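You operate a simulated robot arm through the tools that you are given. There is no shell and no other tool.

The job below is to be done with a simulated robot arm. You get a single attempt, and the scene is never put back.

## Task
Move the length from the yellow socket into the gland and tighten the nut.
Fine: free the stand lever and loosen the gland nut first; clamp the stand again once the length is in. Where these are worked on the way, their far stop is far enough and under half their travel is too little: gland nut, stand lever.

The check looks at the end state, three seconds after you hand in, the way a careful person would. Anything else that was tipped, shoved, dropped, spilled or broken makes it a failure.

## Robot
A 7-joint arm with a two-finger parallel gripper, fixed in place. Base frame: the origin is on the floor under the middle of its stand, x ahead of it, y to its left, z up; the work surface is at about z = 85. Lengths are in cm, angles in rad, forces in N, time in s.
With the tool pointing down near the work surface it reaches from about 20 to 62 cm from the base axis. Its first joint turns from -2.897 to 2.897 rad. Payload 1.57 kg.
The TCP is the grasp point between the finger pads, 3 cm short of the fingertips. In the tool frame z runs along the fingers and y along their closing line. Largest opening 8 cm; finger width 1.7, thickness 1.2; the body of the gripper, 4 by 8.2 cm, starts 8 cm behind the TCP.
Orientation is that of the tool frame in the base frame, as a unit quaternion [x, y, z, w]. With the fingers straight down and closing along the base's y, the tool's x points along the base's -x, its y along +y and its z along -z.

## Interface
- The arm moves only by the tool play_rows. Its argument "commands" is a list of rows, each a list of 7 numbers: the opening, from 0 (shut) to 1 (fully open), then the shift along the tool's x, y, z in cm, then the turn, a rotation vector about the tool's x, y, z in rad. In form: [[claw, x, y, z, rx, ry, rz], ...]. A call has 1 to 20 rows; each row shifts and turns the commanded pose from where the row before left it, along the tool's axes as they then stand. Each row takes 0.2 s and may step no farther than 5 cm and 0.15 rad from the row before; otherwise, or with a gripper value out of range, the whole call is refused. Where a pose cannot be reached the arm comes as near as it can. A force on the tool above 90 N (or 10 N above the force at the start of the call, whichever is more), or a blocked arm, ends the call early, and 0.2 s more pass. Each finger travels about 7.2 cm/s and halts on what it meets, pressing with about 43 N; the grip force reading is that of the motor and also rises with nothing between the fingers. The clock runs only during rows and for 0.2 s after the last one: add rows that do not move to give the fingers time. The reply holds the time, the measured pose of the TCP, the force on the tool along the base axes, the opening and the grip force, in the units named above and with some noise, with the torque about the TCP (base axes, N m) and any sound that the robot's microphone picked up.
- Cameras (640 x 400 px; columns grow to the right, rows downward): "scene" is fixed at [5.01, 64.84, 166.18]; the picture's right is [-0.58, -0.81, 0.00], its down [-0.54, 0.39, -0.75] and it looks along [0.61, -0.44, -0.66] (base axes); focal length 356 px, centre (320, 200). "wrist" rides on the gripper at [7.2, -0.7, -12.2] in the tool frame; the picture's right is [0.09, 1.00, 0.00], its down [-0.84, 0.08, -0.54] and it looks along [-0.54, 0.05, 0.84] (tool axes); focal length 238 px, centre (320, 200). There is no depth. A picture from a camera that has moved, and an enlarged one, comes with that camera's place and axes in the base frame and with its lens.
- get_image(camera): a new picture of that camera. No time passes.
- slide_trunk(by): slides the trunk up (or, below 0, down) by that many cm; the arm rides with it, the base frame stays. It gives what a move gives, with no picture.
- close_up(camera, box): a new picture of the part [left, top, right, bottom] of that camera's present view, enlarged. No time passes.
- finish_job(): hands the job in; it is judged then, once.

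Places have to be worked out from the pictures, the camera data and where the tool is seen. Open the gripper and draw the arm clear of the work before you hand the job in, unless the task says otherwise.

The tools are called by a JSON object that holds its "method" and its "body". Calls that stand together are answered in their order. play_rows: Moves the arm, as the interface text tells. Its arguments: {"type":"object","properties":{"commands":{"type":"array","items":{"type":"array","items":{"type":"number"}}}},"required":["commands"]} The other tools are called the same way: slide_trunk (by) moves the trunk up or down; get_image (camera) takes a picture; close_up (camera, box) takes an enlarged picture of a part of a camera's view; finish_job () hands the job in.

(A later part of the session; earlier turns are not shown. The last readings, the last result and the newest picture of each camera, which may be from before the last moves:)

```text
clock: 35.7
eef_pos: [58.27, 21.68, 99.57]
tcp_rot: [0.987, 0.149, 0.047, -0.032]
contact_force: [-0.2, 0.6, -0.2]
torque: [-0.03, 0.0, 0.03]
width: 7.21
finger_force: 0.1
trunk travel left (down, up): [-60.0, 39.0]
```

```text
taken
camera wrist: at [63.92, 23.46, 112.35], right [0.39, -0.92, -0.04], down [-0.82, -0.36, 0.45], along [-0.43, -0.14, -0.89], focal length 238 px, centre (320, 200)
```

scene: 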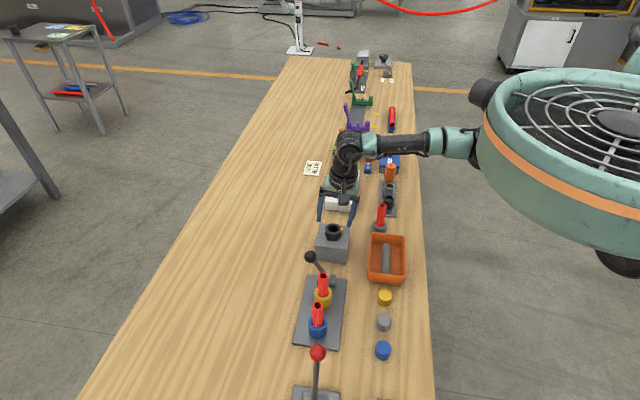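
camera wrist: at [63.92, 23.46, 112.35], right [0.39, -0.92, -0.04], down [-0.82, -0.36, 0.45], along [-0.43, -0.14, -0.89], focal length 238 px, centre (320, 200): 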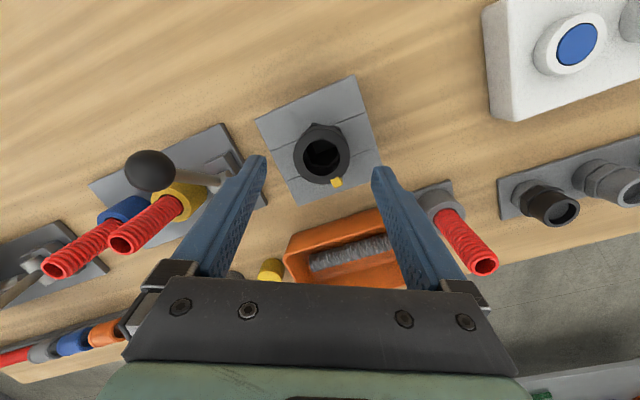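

The gripper is flipped now, and two opposite wrist views put the nut axis at about (58.8,22.0), top near z=94.0. I set the start yaw for a fresh counter‑clockwise stroke, fix the tilt direction, and centre on that axis.

{"method": "play_rows", "body": {"commands": [[0.9, 0, 0, 0, 0, 0, 0.15], [0.9, 0, 0, 0, 0, 0, 0.15], [0.9, 0, 0, 0, 0, 0, 0.025], [0.9, 0, 0, 0, -0.079, 0, 0], [0.9, 0, 0, 0, 0, 0.0385, 0], [0.9, 0.467, -0.33, 0.056, 0, 0, 0], [0.9, 0, 0, 0, 0, 0, 0]]}}

{"method": "get_image", "body": {"camera": "wrist"}}

```text
clock: 37.3
eef_pos: [58.82, 22.01, 99.61]
tcp_rot: [0.998, -0.012, 0.062, 0.001]
contact_force: [0.8, 1.1, 0.3]
torque: [0.03, -0.02, 0.01]
width: 7.19
finger_force: 0.1
trunk travel left (down, up): [-60.0, 39.0]
```

```text
taken
camera wrist: at [64.53, 22.53, 112.53], right [0.07, -1.0, 0.01], down [-0.9, -0.05, 0.44], along [-0.43, -0.04, -0.9], focal length 238 px, centre (320, 200)
```

wrist: 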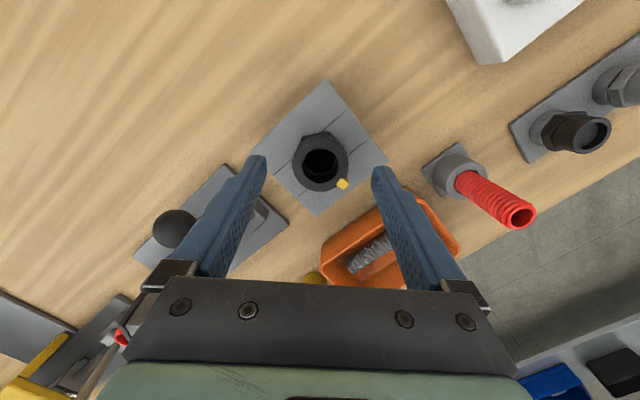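

I zoom in to measure the nut's position relative to the tool axis in this view.

{"method": "close_up", "body": {"camera": "wrist", "box": [260, 110, 380, 220]}}

```text
3.64 times, centred on (320, 165) of wrist
camera zoom: at [64.53, 22.53, 112.53], right [0.07, -1.0, 0.01], down [-0.9, -0.05, 0.44], along [-0.43, -0.04, -0.9], focal length 867 px, centre (320, 327)
```

zoom: 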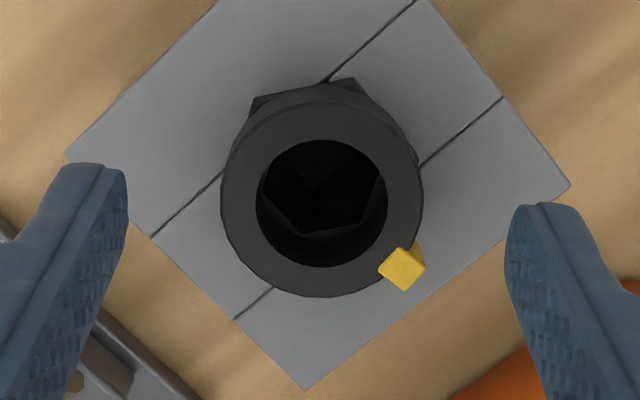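

Nut axis at (58.75,21.9) is confirmed. I back the yaw off slightly for tab clearance, centre, lower to TCP z≈94.8 and close on the nut.

{"method": "play_rows", "body": {"commands": [[0.9, -0.17, 0.11, 0, 0.012, 0, -0.099], [0.9, -0.24, 0, 1.986, 0, 0, 0], [0.9, -0.22, 0, 1.79, 0, 0, 0], [0.9, -0.12, 0, 0.99, 0, 0, 0], [0.9, 0, 0, 0, 0, 0, 0]]}}

{"method": "close_up", "body": {"camera": "wrist", "box": [220, 100, 420, 280]}}

{"method": "close_up", "body": {"camera": "scene", "box": [290, 170, 390, 270]}}

```text
clock: 38.5
eef_pos: [58.48, 22.02, 94.73]
tcp_rot: [0.997, 0.037, 0.061, -0.002]
contact_force: [-0.8, 0.3, -0.1]
torque: [-0.04, -0.04, 0.0]
width: 7.2
finger_force: 0.1
trunk travel left (down, up): [-60.0, 39.0]
```

```text
2.22 times, centred on (320, 190) of wrist
camera zoom: at [64.1, 22.97, 107.62], right [0.17, -0.99, 0.01], down [-0.89, -0.14, 0.44], along [-0.43, -0.08, -0.9], focal length 530 px, centre (320, 222)
```

zoom: 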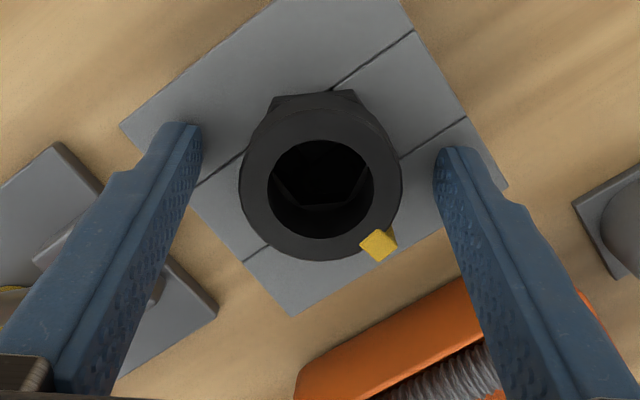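

```text
4.00 times, centred on (340, 220) of scene
camera zoom: at [5.01, 64.84, 166.18], right [-0.58, -0.81, 0.0], down [-0.54, 0.39, -0.75], along [0.61, -0.44, -0.66], focal length 1426 px, centre (240, 120)
```

zoom: 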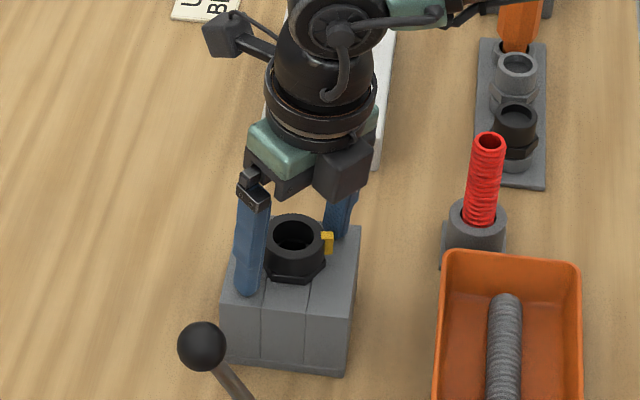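

Nut is close to centred; a 0.2 cm inward nudge, then I close on it and begin the counter-clockwise stroke about the vertical.

{"method": "play_rows", "body": {"commands": [[0.9, -0.2, 0, 0, 0, 0, 0], [0.6, 0, 0, 0, 0, 0, 0], [0.3, 0, 0, 0, 0, 0, 0], [0.3, 0, 0, 0, 0, 0, 0], [0.3, 0, 0, 0, 0.012, 0, -0.0993], [0.3, 0, 0, 0, 0.012, 0, -0.0993], [0.3, 0, 0, 0, 0.012, 0, -0.0993], [0.3, 0, 0, 0, 0.012, 0, -0.0993], [0.3, 0, 0, 0, 0, 0, 0]]}}

{"method": "close_up", "body": {"camera": "wrist", "box": [220, 100, 420, 280]}}

```text
clock: 40.5
eef_pos: [58.31, 21.75, 94.65]
tcp_rot: [0.97, 0.236, 0.056, -0.013]
contact_force: [-15.7, -9.3, -6.3]
torque: [-0.03, -0.4, -0.02]
width: 4.47
finger_force: 44.5
trunk travel left (down, up): [-60.0, 39.0]
```

```text
2.22 times, centred on (320, 190) of wrist
camera zoom: at [63.17, 24.97, 107.6], right [0.54, -0.84, 0.01], down [-0.76, -0.48, 0.44], along [-0.37, -0.25, -0.9], focal length 530 px, centre (320, 222)
```

zoom: 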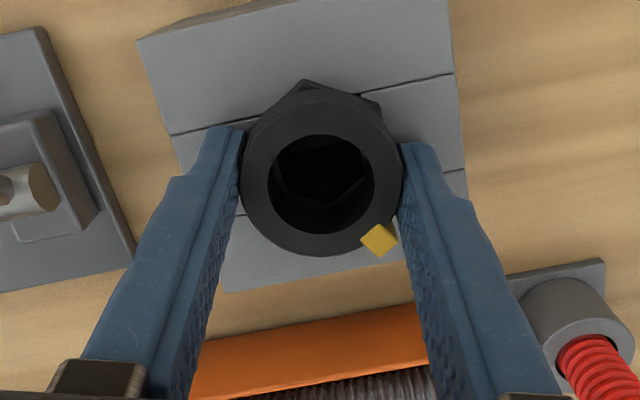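

The nut keeps turning with the grip (about 0.8 rad so far). I continue the stroke.

{"method": "play_rows", "body": {"commands": [[0.3, 0, 0, 0, 0.012, 0, -0.0993], [0.3, 0, 0, 0, 0.012, 0, -0.0993], [0.3, 0, 0, 0, 0.012, 0, -0.0993], [0.3, 0, 0, 0, 0.012, 0, -0.0993], [0.3, 0, 0, 0, 0, 0, 0]]}}

{"method": "close_up", "body": {"camera": "wrist", "box": [220, 100, 420, 280]}}

```text
clock: 41.7
eef_pos: [58.58, 21.7, 94.75]
tcp_rot: [0.905, 0.422, 0.053, -0.024]
contact_force: [-8.0, -15.2, -6.4]
torque: [0.12, 0.14, 0.01]
width: 4.47
finger_force: 45.1
trunk travel left (down, up): [-60.0, 39.0]
```

```text
2.22 times, centred on (320, 190) of wrist
camera zoom: at [61.62, 26.48, 107.6], right [0.82, -0.57, 0.01], down [-0.51, -0.74, 0.44], along [-0.24, -0.37, -0.9], focal length 530 px, centre (320, 222)
```

zoom: 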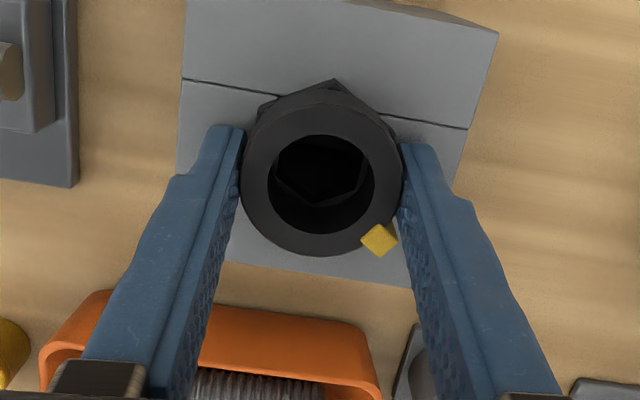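

Total is about 1.2 rad with no stop yet. I ease the small sideways load and continue.

{"method": "play_rows", "body": {"commands": [[0.3, -0.12, 0, 0, 0.012, 0, -0.0993], [0.3, 0, 0, 0, 0.012, 0, -0.0993], [0.3, 0, 0, 0, 0.012, 0, -0.0993], [0.3, 0, 0, 0, 0.012, 0, -0.0993], [0.3, 0, 0, 0, 0, 0, 0]]}}

{"method": "close_up", "body": {"camera": "wrist", "box": [220, 100, 420, 280]}}

```text
clock: 42.9
eef_pos: [58.69, 21.6, 94.64]
tcp_rot: [0.802, 0.594, 0.051, -0.035]
contact_force: [7.6, -10.9, 2.4]
torque: [-1.33, 0.68, 0.01]
width: 4.48
finger_force: 44.9
trunk travel left (down, up): [-60.0, 39.0]
```

```text
2.22 times, centred on (320, 190) of wrist
camera zoom: at [59.57, 27.2, 107.63], right [0.98, -0.2, 0.01], down [-0.19, -0.88, 0.44], along [-0.08, -0.43, -0.9], focal length 530 px, centre (320, 222)
```

zoom: 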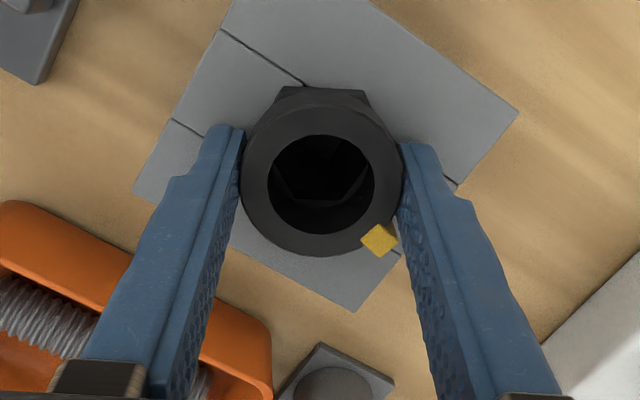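

About 1.6 rad done and no stop yet; the far tilt limit is near, so I open, swing back 1.8 rad clockwise around the nut, and check before regripping.

{"method": "play_rows", "body": {"commands": [[0.9, 0, 0, 0, 0, 0, 0], [0.9, 0, 0, 0, 0, 0, 0], [0.9, 0, 0, 0, -0.018, 0, 0.1489], [0.9, 0, 0, 0, -0.018, 0, 0.1489], [0.9, 0, 0, 0, -0.018, 0, 0.1489], [0.9, 0, 0, 0, -0.018, 0, 0.1489], [0.9, 0, 0, 0, -0.018, 0, 0.1489], [0.9, 0, 0, 0, -0.018, 0, 0.1489], [0.9, 0, 0, 0, -0.018, 0, 0.1489], [0.9, 0, 0, 0, -0.018, 0, 0.1489], [0.9, 0, 0, 0, -0.018, 0, 0.1489], [0.9, 0, 0, 0, -0.018, 0, 0.1489], [0.9, 0, 0, 0, -0.018, 0, 0.1489], [0.9, 0, 0, 0, -0.018, 0, 0.1489], [0.9, 0, 0, 0, 0, 0, 0]]}}

{"method": "close_up", "body": {"camera": "wrist", "box": [220, 100, 420, 280]}}

```text
clock: 46.1
eef_pos: [58.39, 21.83, 94.77]
tcp_rot: [0.964, -0.261, 0.058, 0.015]
contact_force: [-0.9, -0.7, 0.4]
torque: [-0.02, 0.02, -0.04]
width: 7.23
finger_force: 0.0
trunk travel left (down, up): [-60.0, 39.0]
```

```text
2.22 times, centred on (320, 190) of wrist
camera zoom: at [63.59, 19.57, 107.66], right [-0.42, -0.91, 0.01], down [-0.81, 0.38, 0.44], along [-0.4, 0.18, -0.9], focal length 530 px, centre (320, 222)
```

zoom: 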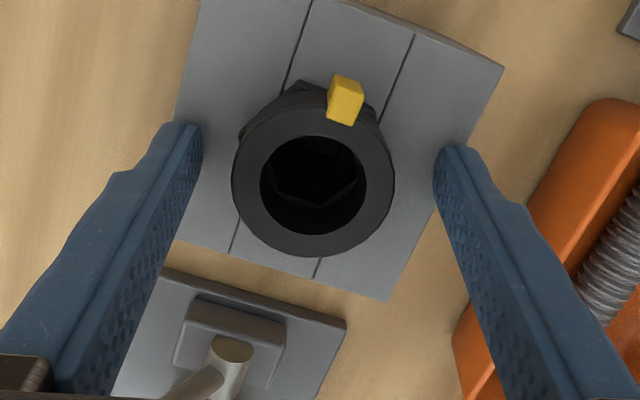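

The tab moved clearly and is now opposite, between the fingers. I centre by 0.2 cm, regrip and turn counter-clockwise again.

{"method": "play_rows", "body": {"commands": [[0.9, -0.12, -0.2, 0, 0, 0, 0], [0.6, 0, 0, 0, 0, 0, 0], [0.3, 0, 0, 0, 0, 0, 0], [0.3, 0, 0, 0, 0, 0, 0], [0.3, 0, 0, 0, 0.012, 0, -0.0993], [0.3, 0, 0, 0, 0.012, 0, -0.0993], [0.3, 0, 0, 0, 0.012, 0, -0.0993], [0.3, 0, 0, 0, 0.012, 0, -0.0993], [0.3, 0, 0, 0, 0.012, 0, -0.0993], [0.3, 0, 0, 0, 0.012, 0, -0.0993], [0.3, 0, 0, 0, 0, 0, 0]]}}

{"method": "close_up", "body": {"camera": "wrist", "box": [220, 100, 420, 280]}}

```text
clock: 48.5
eef_pos: [58.23, 21.87, 94.72]
tcp_rot: [0.997, 0.038, 0.06, -0.002]
contact_force: [-10.7, -11.9, -2.5]
torque: [0.03, 0.27, -0.52]
width: 4.47
finger_force: 45.0
trunk travel left (down, up): [-60.0, 39.0]
```

```text
2.22 times, centred on (320, 190) of wrist
camera zoom: at [63.93, 23.0, 107.63], right [0.17, -0.99, 0.01], down [-0.89, -0.14, 0.44], along [-0.43, -0.08, -0.9], focal length 530 px, centre (320, 222)
```

zoom: 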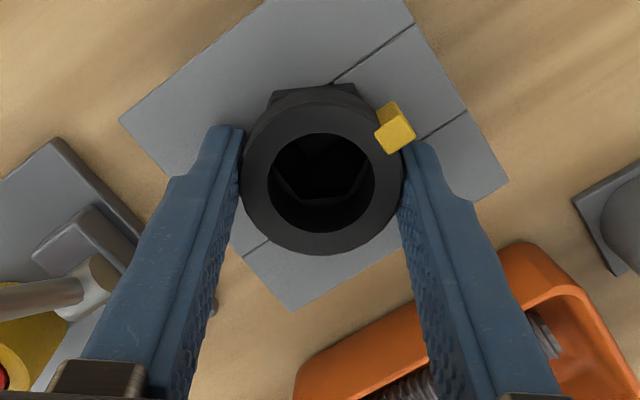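

The tab lagged this time and the torque about the vertical rose to −0.5 N m: the nut has hit its loosened stop after about 1.65 rad. I open, lift clear, turn so the closing line runs along the plate, and move over the yellow socket's tube.

{"method": "play_rows", "body": {"commands": [[0.9, 0, 0, 0, 0, 0, 0], [0.9, 0, 0, 0, 0, 0, 0], [0.9, 0.33, 0, -2.73, 0, 0, 0], [0.9, 0.33, 0, -2.73, 0, 0, 0], [0.9, 0.33, 0, -2.73, 0, 0, 0], [0.9, 0.33, 0, -2.73, 0, 0, 0], [0.9, 0, 0, 0, 0.017, 0, -0.141], [0.9, 0, 0, 0, 0.017, 0, -0.141], [0.9, 0, 0, 0, 0.017, 0, -0.141], [0.9, 0, 0, 0, 0.017, 0, -0.141], [0.7, 0, 0, 0, 0.017, 0, -0.141], [0.7, 0, 0, 0, 0, 0, 0]]}}

{"method": "close_up", "body": {"camera": "scene", "box": [270, 150, 390, 280]}}

{"method": "get_image", "body": {"camera": "wrist"}}

```text
clock: 51.1
eef_pos: [58.47, 22.08, 105.6]
tcp_rot: [0.922, 0.383, 0.056, -0.024]
contact_force: [-0.3, 0.5, -0.6]
torque: [-0.01, 0.0, 0.0]
width: 5.59
finger_force: 0.1
trunk travel left (down, up): [-60.0, 39.0]
```

```text
3.08 times, centred on (330, 215) of scene
camera zoom: at [5.01, 64.84, 166.18], right [-0.58, -0.81, 0.0], down [-0.54, 0.39, -0.75], along [0.61, -0.44, -0.66], focal length 1097 px, centre (289, 154)
```

zoom: 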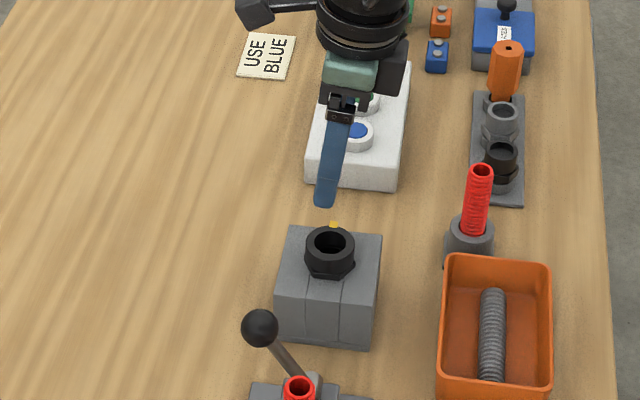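

```text
taken
camera wrist: at [62.02, 26.53, 118.58], right [0.77, -0.64, 0.01], down [-0.58, -0.69, 0.44], along [-0.27, -0.34, -0.9], focal length 238 px, centre (320, 200)
```

wrist: 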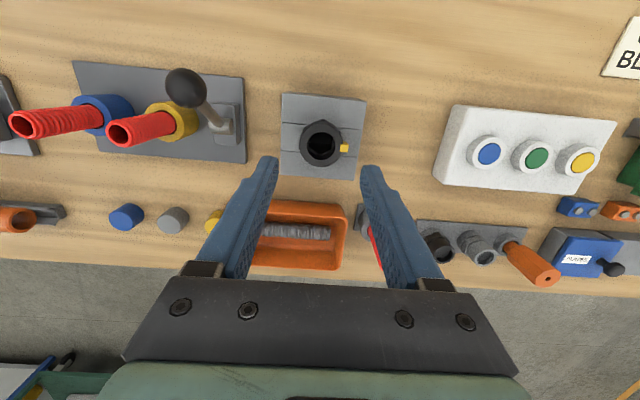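

The tab now points to the far side, a quarter turn counter‑clockwise from before. I move along the plate to sit above the yellow socket's tube.

{"method": "play_rows", "body": {"commands": [[0.65, 0, -3.54, 0, 0, 0, 0], [0.65, 0, -3.54, 0, 0, 0, 0], [0.65, 0, -3.54, 0, 0, 0, 0], [0.65, 0.07, -3.54, 0, 0, 0, 0], [0.65, 0, -3.54, 0, 0, 0, 0], [0.65, 0, 0, 0, 0, 0, 0]]}}

{"method": "get_image", "body": {"camera": "wrist"}}

{"method": "close_up", "body": {"camera": "scene", "box": [270, 190, 390, 320]}}

```text
clock: 52.5
eef_pos: [45.96, 34.61, 105.67]
tcp_rot: [0.922, 0.382, 0.055, -0.024]
contact_force: [-0.2, 0.3, -0.5]
torque: [0.0, 0.03, 0.02]
width: 5.2
finger_force: 0.0
trunk travel left (down, up): [-60.0, 39.0]
```

```text
taken
camera wrist: at [49.49, 39.04, 118.6], right [0.77, -0.64, 0.01], down [-0.58, -0.69, 0.44], along [-0.27, -0.34, -0.9], focal length 238 px, centre (320, 200)
```

wrist: 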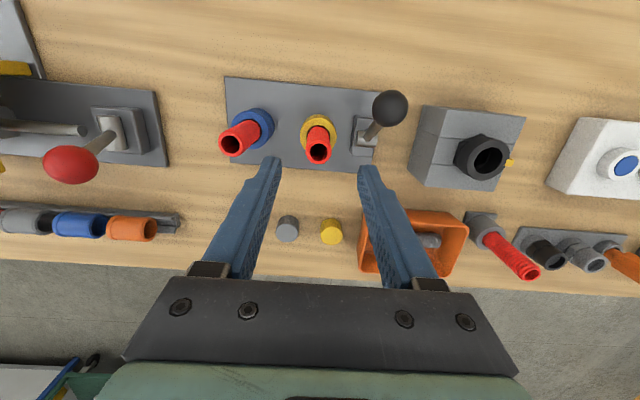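

```text
3.08 times, centred on (330, 255) of scene
camera zoom: at [5.01, 64.84, 166.18], right [-0.58, -0.81, 0.0], down [-0.54, 0.39, -0.75], along [0.61, -0.44, -0.66], focal length 1097 px, centre (289, 31)
```

zoom: 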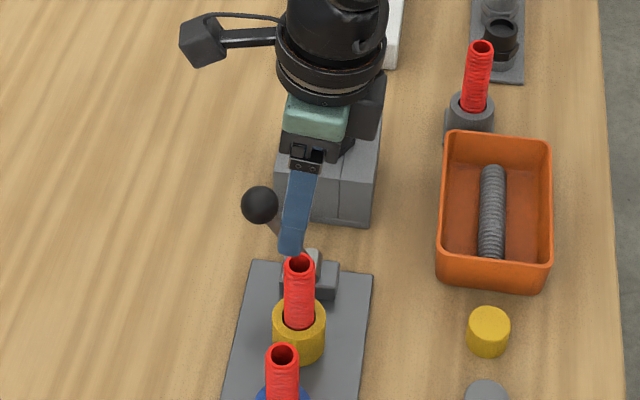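

I zoom in to measure the tube top relative to the tool axis before descending.

{"method": "close_up", "body": {"camera": "wrist", "box": [240, 90, 420, 220]}}

```text
3.08 times, centred on (330, 155) of wrist
camera zoom: at [49.49, 39.04, 118.6], right [0.77, -0.64, 0.01], down [-0.58, -0.69, 0.44], along [-0.27, -0.34, -0.9], focal length 733 px, centre (289, 338)
```

zoom: 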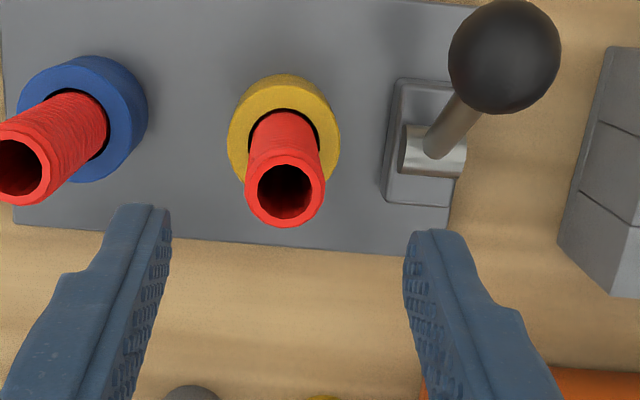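

The tube top is at (46.0,34.67,96.8), straight below the tool. I descend so the pads take the tube's top ~2.8 cm, and close.

{"method": "play_rows", "body": {"commands": [[0.65, -0.48, 0, 2.978, 0, 0, 0], [0.65, -0.366, 0, 2.978, 0, 0, 0], [0.65, -0.32, 0, 2.63, 0, 0, 0], [0.65, 0, 0, 0, 0, 0, 0]]}}

{"method": "close_up", "body": {"camera": "wrist", "box": [220, 100, 420, 280]}}

{"method": "close_up", "body": {"camera": "scene", "box": [270, 190, 390, 320]}}

```text
clock: 53.5
eef_pos: [45.95, 34.2, 97.08]
tcp_rot: [0.922, 0.382, 0.057, -0.024]
contact_force: [0.3, 0.3, -0.6]
torque: [-0.01, -0.02, 0.04]
width: 5.2
finger_force: 0.1
trunk travel left (down, up): [-60.0, 39.0]
```

```text
2.22 times, centred on (320, 190) of wrist
camera zoom: at [49.49, 38.75, 110.03], right [0.77, -0.64, 0.01], down [-0.58, -0.69, 0.44], along [-0.27, -0.34, -0.9], focal length 530 px, centre (320, 222)
```

zoom: 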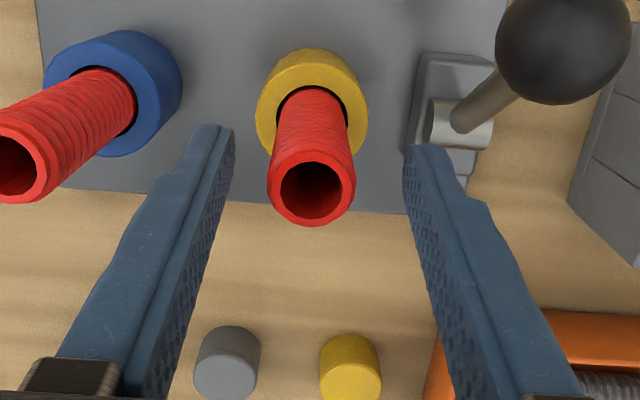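

```text
3.08 times, centred on (330, 255) of scene
camera zoom: at [5.01, 64.84, 166.18], right [-0.58, -0.81, 0.0], down [-0.54, 0.39, -0.75], along [0.61, -0.44, -0.66], focal length 1097 px, centre (289, 31)
```

zoom: 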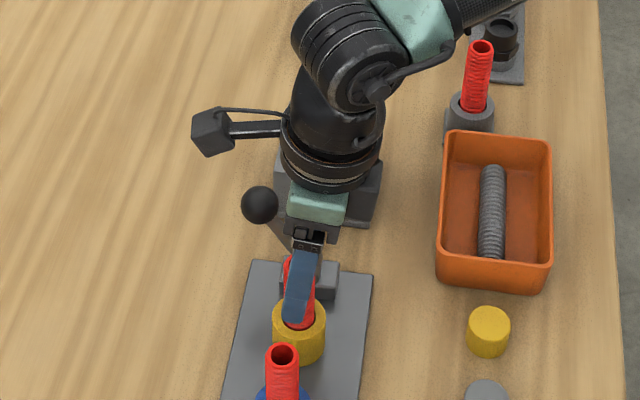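

The tool sits about 0.3 cm off toward +y. I correct that and close on the tube.

{"method": "play_rows", "body": {"commands": [[0.65, 0.13, -0.3, 0.02, 0, 0, 0], [0.65, 0, 0, 0, 0, 0, 0], [0.4, 0, 0, 0, 0, 0, 0], [0.15, 0, 0, 0, 0, 0, 0], [0.15, 0, 0, 0, 0, 0, 0], [0.15, 0, 0, 0, 0, 0, 0]]}}

{"method": "close_up", "body": {"camera": "wrist", "box": [220, 100, 420, 280]}}

{"method": "close_up", "body": {"camera": "scene", "box": [270, 190, 390, 320]}}

```text
clock: 54.9
eef_pos: [45.7, 34.74, 97.06]
tcp_rot: [0.922, 0.382, 0.057, -0.023]
contact_force: [-0.2, -0.2, 0.5]
torque: [-0.03, 0.03, -0.02]
width: 2.09
finger_force: 34.2
trunk travel left (down, up): [-60.0, 39.0]
```

```text
2.22 times, centred on (320, 190) of wrist
camera zoom: at [49.34, 39.13, 109.99], right [0.77, -0.64, 0.01], down [-0.58, -0.69, 0.44], along [-0.27, -0.34, -0.9], focal length 530 px, centre (320, 222)
```

zoom: 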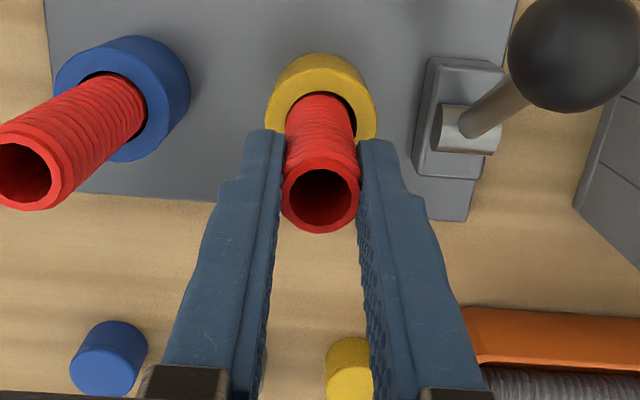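

```text
3.08 times, centred on (330, 255) of scene
camera zoom: at [5.01, 64.84, 166.18], right [-0.58, -0.81, 0.0], down [-0.54, 0.39, -0.75], along [0.61, -0.44, -0.66], focal length 1097 px, centre (289, 31)
```

zoom: 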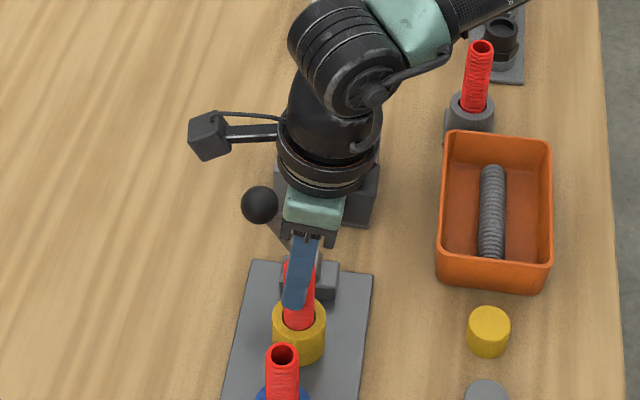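

The tube is gripped (2.09 cm). I lift straight up in steps and check that it comes out of the socket without dragging.

{"method": "play_rows", "body": {"commands": [[0.15, 0.122, 0, -0.993, 0, 0, 0], [0.15, 0.183, 0, -1.489, 0, 0, 0], [0.15, 0.183, 0, -1.489, 0, 0, 0], [0.15, 0, 0, 0, 0, 0, 0]]}}

{"method": "close_up", "body": {"camera": "scene", "box": [270, 190, 390, 320]}}

```text
clock: 55.9
eef_pos: [45.78, 34.72, 101.08]
tcp_rot: [0.922, 0.382, 0.056, -0.023]
contact_force: [0.7, -0.5, 0.5]
torque: [0.02, 0.02, 0.0]
width: 2.02
finger_force: 34.3
trunk travel left (down, up): [-60.0, 39.0]
```

```text
3.08 times, centred on (330, 255) of scene
camera zoom: at [5.01, 64.84, 166.18], right [-0.58, -0.81, 0.0], down [-0.54, 0.39, -0.75], along [0.61, -0.44, -0.66], focal length 1097 px, centre (289, 31)
```

zoom: 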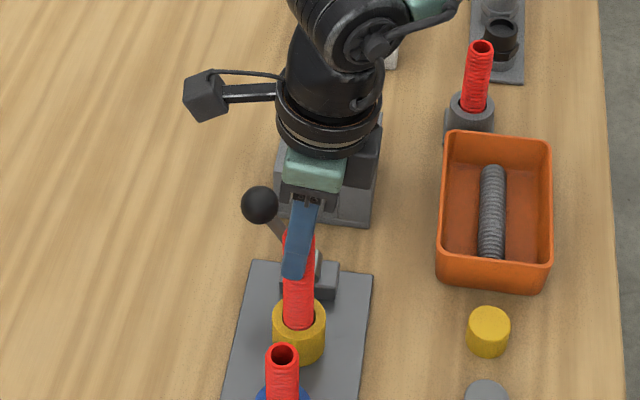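

The tube is rising with the gripper and there is no drag. I lift another 7 cm and look at its free lower end.

{"method": "play_rows", "body": {"commands": [[0.15, 0.244, 0, -1.985, 0, 0, 0], [0.15, 0.244, 0, -1.985, 0, 0, 0], [0.15, 0.366, 0, -2.978, 0, 0, 0], [0.15, 0, 0, 0, 0, 0, 0]]}}

{"method": "close_up", "body": {"camera": "scene", "box": [270, 190, 390, 320]}}

{"method": "close_up", "body": {"camera": "wrist", "box": [220, 100, 420, 280]}}

```text
clock: 56.9
eef_pos: [45.85, 34.76, 107.92]
tcp_rot: [0.922, 0.383, 0.056, -0.023]
contact_force: [-0.2, 0.6, -0.3]
torque: [-0.04, 0.0, 0.02]
width: 2.03
finger_force: 34.4
trunk travel left (down, up): [-60.0, 39.0]
```

```text
3.08 times, centred on (330, 255) of scene
camera zoom: at [5.01, 64.84, 166.18], right [-0.58, -0.81, 0.0], down [-0.54, 0.39, -0.75], along [0.61, -0.44, -0.66], focal length 1097 px, centre (289, 31)
```

zoom: 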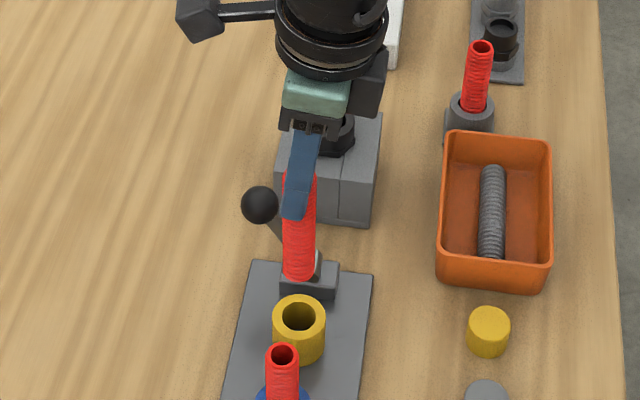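

```text
2.22 times, centred on (320, 190) of wrist
camera zoom: at [49.32, 39.19, 120.95], right [0.77, -0.64, 0.01], down [-0.58, -0.69, 0.44], along [-0.27, -0.34, -0.9], focal length 530 px, centre (320, 222)
```

zoom: 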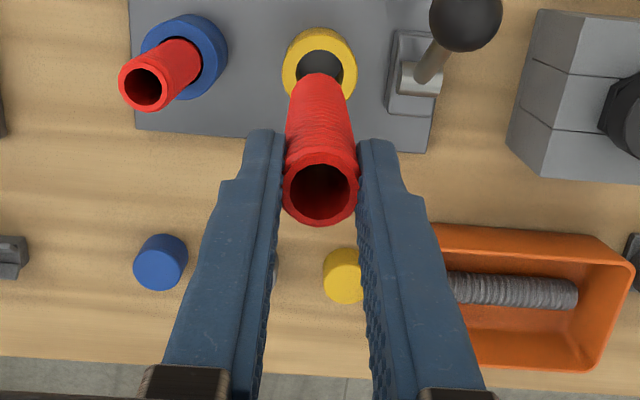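

The tube is free of the socket, about 10 cm long, with its lower end near z=98. I check how upright it hangs.

{"method": "close_up", "body": {"camera": "scene", "box": [305, 225, 345, 285]}}

{"method": "close_up", "body": {"camera": "wrist", "box": [290, 110, 350, 210]}}

```text
6.67 times, centred on (325, 255) of scene
camera zoom: at [5.01, 64.84, 166.18], right [-0.58, -0.81, 0.0], down [-0.54, 0.39, -0.75], along [0.61, -0.44, -0.66], focal length 2376 px, centre (287, -167)
```

zoom: 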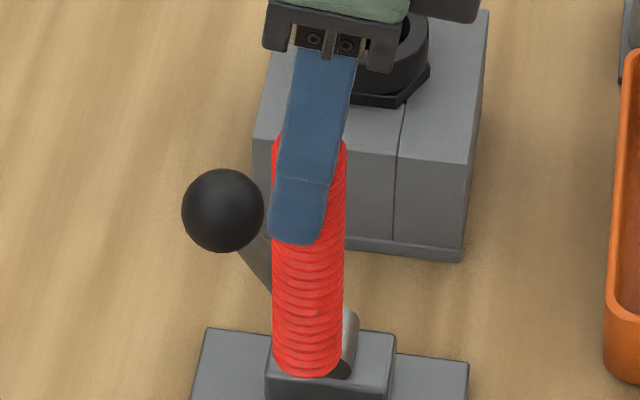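

```text
4.00 times, centred on (320, 160) of wrist
camera zoom: at [49.32, 39.19, 120.95], right [0.77, -0.64, 0.01], down [-0.58, -0.69, 0.44], along [-0.27, -0.34, -0.9], focal length 953 px, centre (320, 360)
```

zoom: 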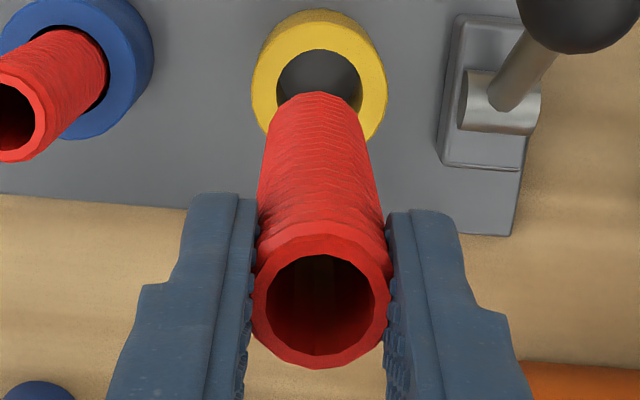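

It hangs upright, about 11.8 cm long with its lower end at z≈96. I raise the trunk 3 cm for clearance, turn the closing line tangential at the gland, and carry it over.

{"method": "slide_trunk", "body": {"by": 3}}

{"method": "play_rows", "body": {"commands": [[0.15, 0, 0, 0, -0.0175, 0, 0.1422], [0.15, 0, 0, 0, -0.0175, 0, 0.1422], [0.15, 0, 0, 0, -0.0175, 0, 0.1422], [0.15, 0.911, 2.07, 0.112, 0, 0, 0], [0.15, 0.911, 2.07, 0.112, 0, 0, 0], [0.15, 0.911, 2.07, 0.112, 0, 0, 0], [0.15, 0.911, 2.07, 0.112, 0, 0, 0], [0.15, 0.911, 2.07, 0.112, 0, 0, 0], [0.15, 0.911, 2.07, 0.112, 0, 0, 0], [0.15, 0.911, 2.07, 0.112, 0, 0, 0], [0.15, 0.911, 2.07, 0.112, 0, 0, 0], [0.15, 0, 0, 0, 0, 0, 0], [0.15, 0, 0, 0, 0, 0, 0]]}}

{"method": "close_up", "body": {"camera": "scene", "box": [290, 160, 390, 270]}}

{"method": "close_up", "body": {"camera": "wrist", "box": [260, 100, 380, 220]}}

```text
clock: 57.6
eef_pos: [45.7, 34.64, 110.93]
tcp_rot: [0.922, 0.382, 0.056, -0.022]
contact_force: [-0.4, 0.8, 0.1]
torque: [0.01, 0.02, 0.02]
width: 2.05
finger_force: 33.5
trunk travel left (down, up): [-63.0, 36.0]
```

```text
clock: 60.4
eef_pos: [58.59, 21.67, 111.0]
tcp_rot: [0.982, 0.177, 0.061, -0.01]
contact_force: [0.6, 0.3, -0.5]
torque: [-0.01, 0.02, 0.02]
width: 2.07
finger_force: 34.0
trunk travel left (down, up): [-63.0, 36.0]
```

```text
3.64 times, centred on (340, 215) of scene
camera zoom: at [5.01, 64.84, 166.18], right [-0.58, -0.81, 0.0], down [-0.54, 0.39, -0.75], along [0.61, -0.44, -0.66], focal length 1296 px, centre (247, 146)
```

zoom: 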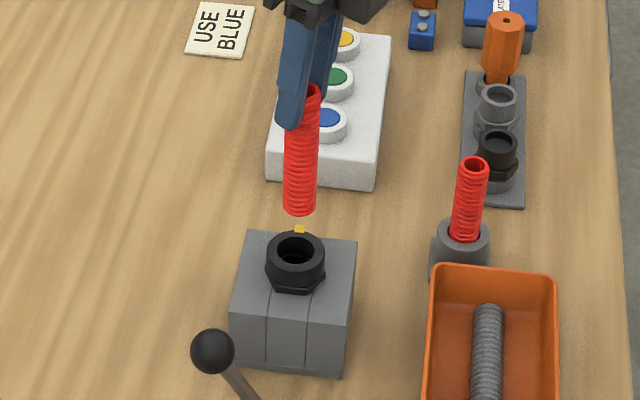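

```text
3.33 times, centred on (320, 160) of wrist
camera zoom: at [63.64, 24.32, 123.97], right [0.43, -0.9, 0.01], down [-0.81, -0.38, 0.44], along [-0.39, -0.2, -0.9], focal length 794 px, centre (320, 333)
```

zoom: 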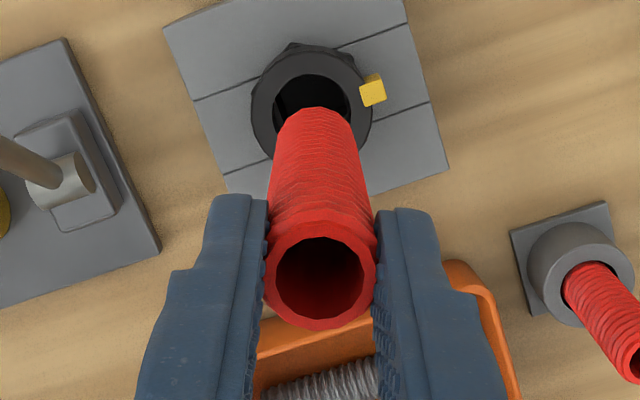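

Both views show the tube about 0.15–0.2 cm short of the nut axis. I correct that and lower 4 cm, stopping just above the nut to recheck.

{"method": "play_rows", "body": {"commands": [[0.15, 0.16, -0.07, 0.02, 0, 0, 0], [0.15, -0.183, 0, 1.489, 0, 0, 0], [0.15, -0.183, 0, 1.489, 0, 0, 0], [0.15, -0.122, 0, 0.993, 0, 0, 0], [0.15, 0, 0, 0, 0, 0, 0], [0.15, 0, 0, 0, 0, 0, 0]]}}

{"method": "close_up", "body": {"camera": "scene", "box": [310, 190, 370, 250]}}

{"method": "close_up", "body": {"camera": "wrist", "box": [270, 100, 370, 200]}}

```text
clock: 61.8
eef_pos: [58.66, 21.63, 107.08]
tcp_rot: [0.982, 0.177, 0.06, -0.011]
contact_force: [0.0, -0.4, -0.3]
torque: [-0.03, 0.01, -0.01]
width: 2.06
finger_force: 34.0
trunk travel left (down, up): [-63.0, 36.0]
```

```text
6.67 times, centred on (340, 220) of scene
camera zoom: at [5.01, 64.84, 166.18], right [-0.58, -0.81, 0.0], down [-0.54, 0.39, -0.75], along [0.61, -0.44, -0.66], focal length 2376 px, centre (187, 67)
```

zoom: 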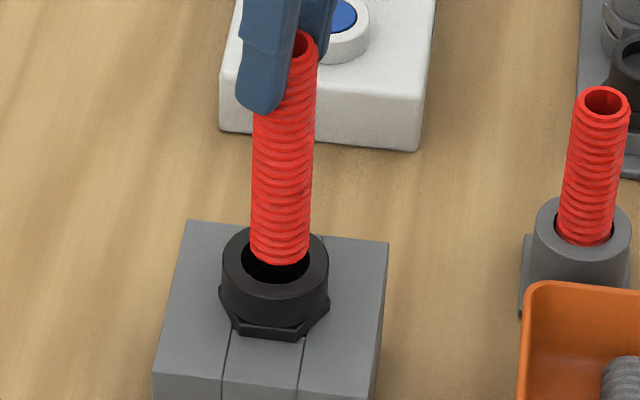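

```text
4.00 times, centred on (320, 150) of wrist
camera zoom: at [63.7, 24.26, 120.05], right [0.43, -0.9, 0.01], down [-0.81, -0.38, 0.44], along [-0.39, -0.2, -0.9], focal length 953 px, centre (320, 400)
```

zoom: 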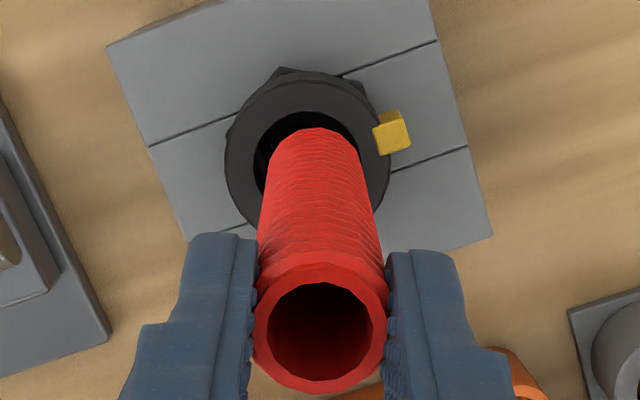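

Slight offset remains (about 0.2 cm toward tool +y). I correct it and lower 2 cm to enter the nut, watching the force.

{"method": "play_rows", "body": {"commands": [[0.15, 0.06, -0.19, 0, 0, 0, 0], [0.15, 0, 0, 0, 0, 0, 0], [0.15, -0.122, 0, 0.993, 0, 0, 0], [0.15, -0.085, 0, 0.695, 0, 0, 0], [0.15, -0.085, 0, 0.695, 0, 0, 0], [0.15, 0, 0, 0, 0, 0, 0]]}}

{"method": "close_up", "body": {"camera": "scene", "box": [310, 190, 370, 250]}}

{"method": "close_up", "body": {"camera": "wrist", "box": [270, 100, 370, 200]}}

```text
clock: 63.2
eef_pos: [58.58, 22.08, 104.72]
tcp_rot: [0.982, 0.177, 0.06, -0.011]
contact_force: [0.4, -0.1, -0.3]
torque: [0.01, 0.02, 0.02]
width: 2.03
finger_force: 33.4
trunk travel left (down, up): [-63.0, 36.0]
```

```text
6.67 times, centred on (340, 220) of scene
camera zoom: at [5.01, 64.84, 166.18], right [-0.58, -0.81, 0.0], down [-0.54, 0.39, -0.75], along [0.61, -0.44, -0.66], focal length 2376 px, centre (187, 67)
```

zoom: 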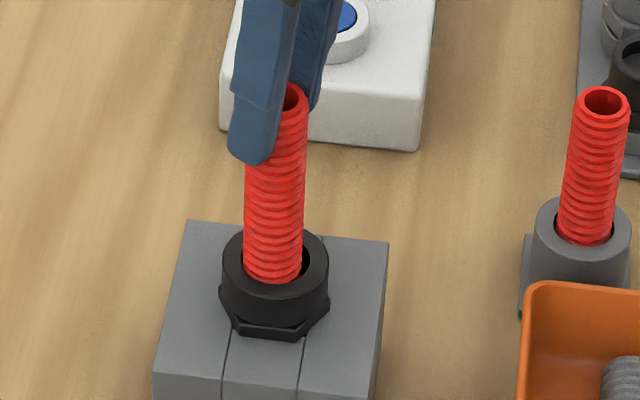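

```text
4.00 times, centred on (320, 150) of wrist
camera zoom: at [63.65, 24.66, 117.58], right [0.43, -0.9, 0.01], down [-0.81, -0.38, 0.44], along [-0.39, -0.2, -0.9], focal length 953 px, centre (320, 400)
```

zoom: 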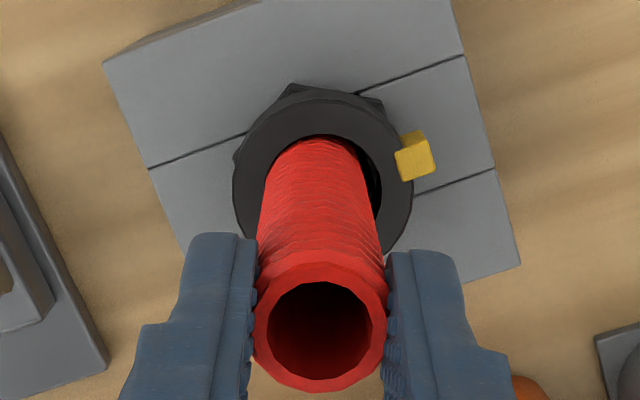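

The tube end is inside the nut with no contact force. I nudge 0.1 cm back toward centre and keep lowering in small steps.

{"method": "play_rows", "body": {"commands": [[0.15, 0, 0.1, 0, 0, 0, 0], [0.15, -0.085, 0, 0.695, 0, 0, 0], [0.15, -0.085, 0, 0.695, 0, 0, 0], [0.15, -0.085, 0, 0.695, 0, 0, 0], [0.15, 0, 0, 0, 0, 0, 0]]}}

{"method": "close_up", "body": {"camera": "wrist", "box": [270, 100, 370, 200]}}

{"method": "close_up", "body": {"camera": "scene", "box": [310, 190, 370, 250]}}

```text
clock: 64.4
eef_pos: [58.5, 22.1, 102.48]
tcp_rot: [0.982, 0.177, 0.06, -0.011]
contact_force: [-0.6, -0.1, -0.2]
torque: [-0.03, 0.0, 0.02]
width: 2.06
finger_force: 34.0
trunk travel left (down, up): [-63.0, 36.0]
```

```text
4.00 times, centred on (320, 150) of wrist
camera zoom: at [63.57, 24.65, 115.45], right [0.43, -0.9, 0.01], down [-0.81, -0.38, 0.44], along [-0.39, -0.2, -0.9], focal length 953 px, centre (320, 400)
```

zoom: 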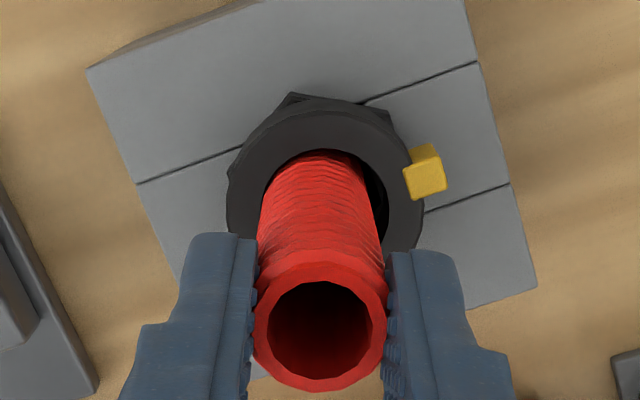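

```text
6.67 times, centred on (340, 220) of scene
camera zoom: at [5.01, 64.84, 166.18], right [-0.58, -0.81, 0.0], down [-0.54, 0.39, -0.75], along [0.61, -0.44, -0.66], focal length 2376 px, centre (187, 67)
```

zoom: 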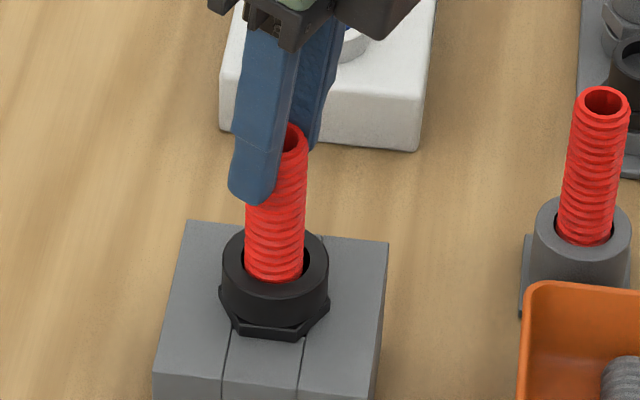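

Well centred; lower end is now inside the block at roughly z=90. I continue down in small steps until it bottoms out.

{"method": "play_rows", "body": {"commands": [[0.15, -0.085, 0.03, 0.695, 0, 0, 0], [0.15, -0.085, 0, 0.695, 0, 0, 0], [0.15, -0.061, 0, 0.496, 0, 0, 0], [0.15, -0.061, 0, 0.496, 0, 0, 0], [0.15, 0, 0, 0, 0, 0, 0]]}}

{"method": "close_up", "body": {"camera": "wrist", "box": [270, 100, 370, 200]}}

{"method": "close_up", "body": {"camera": "scene", "box": [310, 190, 370, 250]}}

```text
clock: 65.6
eef_pos: [58.59, 21.84, 100.01]
tcp_rot: [0.982, 0.177, 0.06, -0.011]
contact_force: [0.2, -0.2, 0.0]
torque: [0.0, 0.0, -0.02]
width: 2.09
finger_force: 34.0
trunk travel left (down, up): [-63.0, 36.0]
```

```text
4.00 times, centred on (320, 150) of wrist
camera zoom: at [63.6, 24.47, 113.05], right [0.43, -0.9, 0.01], down [-0.81, -0.38, 0.44], along [-0.39, -0.2, -0.9], focal length 953 px, centre (320, 400)
```

zoom: 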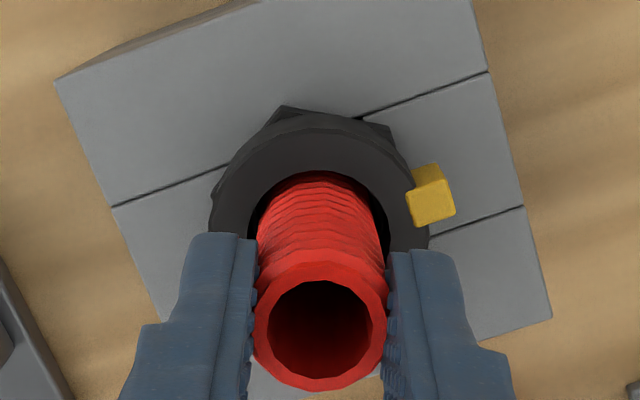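

```text
6.67 times, centred on (340, 220) of scene
camera zoom: at [5.01, 64.84, 166.18], right [-0.58, -0.81, 0.0], down [-0.54, 0.39, -0.75], along [0.61, -0.44, -0.66], focal length 2376 px, centre (187, 67)
```

zoom: 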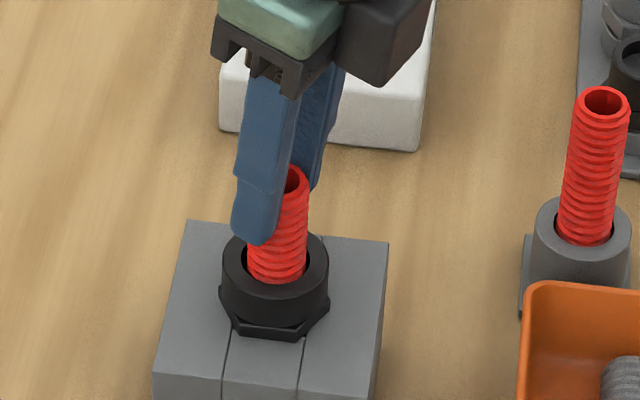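

Still no contact; lower end is around z=88. I go down in 0.4 cm steps, watching for the bottom.

{"method": "play_rows", "body": {"commands": [[0.15, -0.049, 0, 0.397, 0, 0, 0], [0.15, -0.049, 0, 0.397, 0, 0, 0], [0.15, -0.049, 0, 0.397, 0, 0, 0], [0.15, 0, 0, 0, 0, 0, 0]]}}

{"method": "close_up", "body": {"camera": "wrist", "box": [270, 100, 370, 200]}}

{"method": "close_up", "body": {"camera": "scene", "box": [310, 190, 370, 250]}}

```text
clock: 66.6
eef_pos: [58.47, 21.98, 98.96]
tcp_rot: [0.982, 0.177, 0.06, -0.011]
contact_force: [0.0, 0.1, 0.6]
torque: [0.01, 0.0, -0.01]
width: 2.06
finger_force: 34.4
trunk travel left (down, up): [-63.0, 36.0]
```

```text
4.00 times, centred on (320, 150) of wrist
camera zoom: at [63.57, 24.53, 111.89], right [0.43, -0.9, 0.01], down [-0.81, -0.38, 0.44], along [-0.39, -0.2, -0.9], focal length 953 px, centre (320, 400)
```

zoom: 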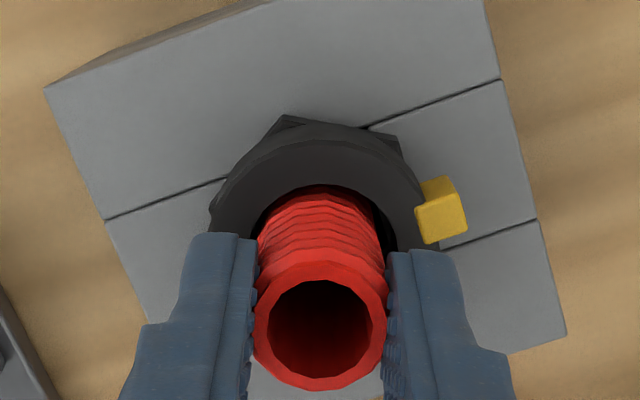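

```text
6.67 times, centred on (340, 220) of scene
camera zoom: at [5.01, 64.84, 166.18], right [-0.58, -0.81, 0.0], down [-0.54, 0.39, -0.75], along [0.61, -0.44, -0.66], focal length 2376 px, centre (187, 67)
```

zoom: 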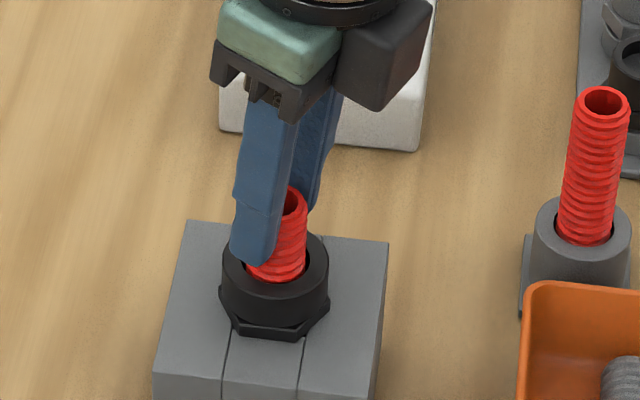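

Fingertips are about 2 cm above the nut. I continue another 0.9 cm in 0.3 cm steps.

{"method": "play_rows", "body": {"commands": [[0.15, -0.037, 0, 0.298, 0, 0, 0], [0.15, -0.037, 0, 0.298, 0, 0, 0], [0.15, -0.037, 0, 0.298, 0, 0, 0], [0.15, 0, 0, 0, 0, 0, 0]]}}

{"method": "close_up", "body": {"camera": "scene", "box": [310, 190, 370, 250]}}

```text
clock: 67.6
eef_pos: [58.63, 21.9, 97.97]
tcp_rot: [0.982, 0.177, 0.061, -0.011]
contact_force: [-0.5, -0.5, 3.8]
torque: [-0.02, 0.02, 0.0]
width: 2.09
finger_force: 34.1
trunk travel left (down, up): [-63.0, 36.0]
```

```text
6.67 times, centred on (340, 220) of scene
camera zoom: at [5.01, 64.84, 166.18], right [-0.58, -0.81, 0.0], down [-0.54, 0.39, -0.75], along [0.61, -0.44, -0.66], focal length 2376 px, centre (187, 67)
```

zoom: 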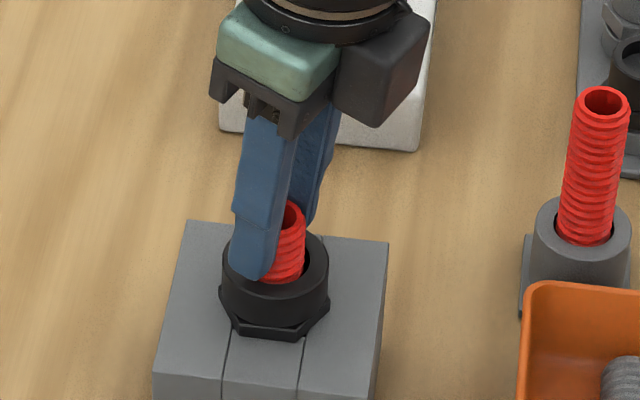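

A first upward force of about 4 N appears — probably the tube's end meeting the bottom. I press another 0.3 cm to confirm.

{"method": "play_rows", "body": {"commands": [[0.15, -0.024, 0, 0.2, 0, 0, 0], [0.15, -0.012, 0, 0.1, 0, 0, 0], [0.15, 0, 0, 0, 0, 0, 0]]}}

{"method": "close_up", "body": {"camera": "wrist", "box": [250, 100, 390, 220]}}

{"method": "close_up", "body": {"camera": "scene", "box": [310, 190, 370, 250]}}

```text
clock: 68.4
eef_pos: [58.48, 21.83, 97.9]
tcp_rot: [0.982, 0.178, 0.063, -0.012]
contact_force: [2.2, 0.6, 17.4]
torque: [0.4, -0.18, 0.02]
width: 2.06
finger_force: 33.9
trunk travel left (down, up): [-63.0, 36.0]
```

```text
3.33 times, centred on (320, 160) of wrist
camera zoom: at [63.51, 24.44, 110.94], right [0.43, -0.9, 0.01], down [-0.82, -0.39, 0.43], along [-0.38, -0.2, -0.9], focal length 794 px, centre (320, 333)
```

zoom: 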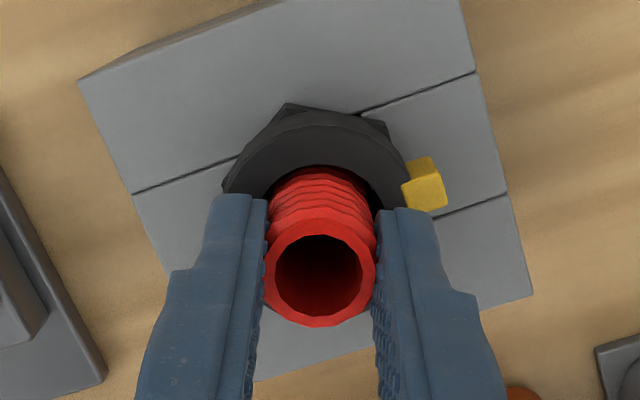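

```text
6.67 times, centred on (340, 220) of scene
camera zoom: at [5.01, 64.84, 166.18], right [-0.58, -0.81, 0.0], down [-0.54, 0.39, -0.75], along [0.61, -0.44, -0.66], focal length 2376 px, centre (187, 67)
```

zoom: 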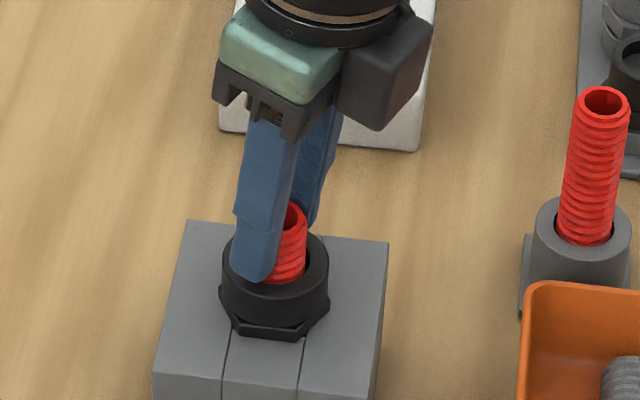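

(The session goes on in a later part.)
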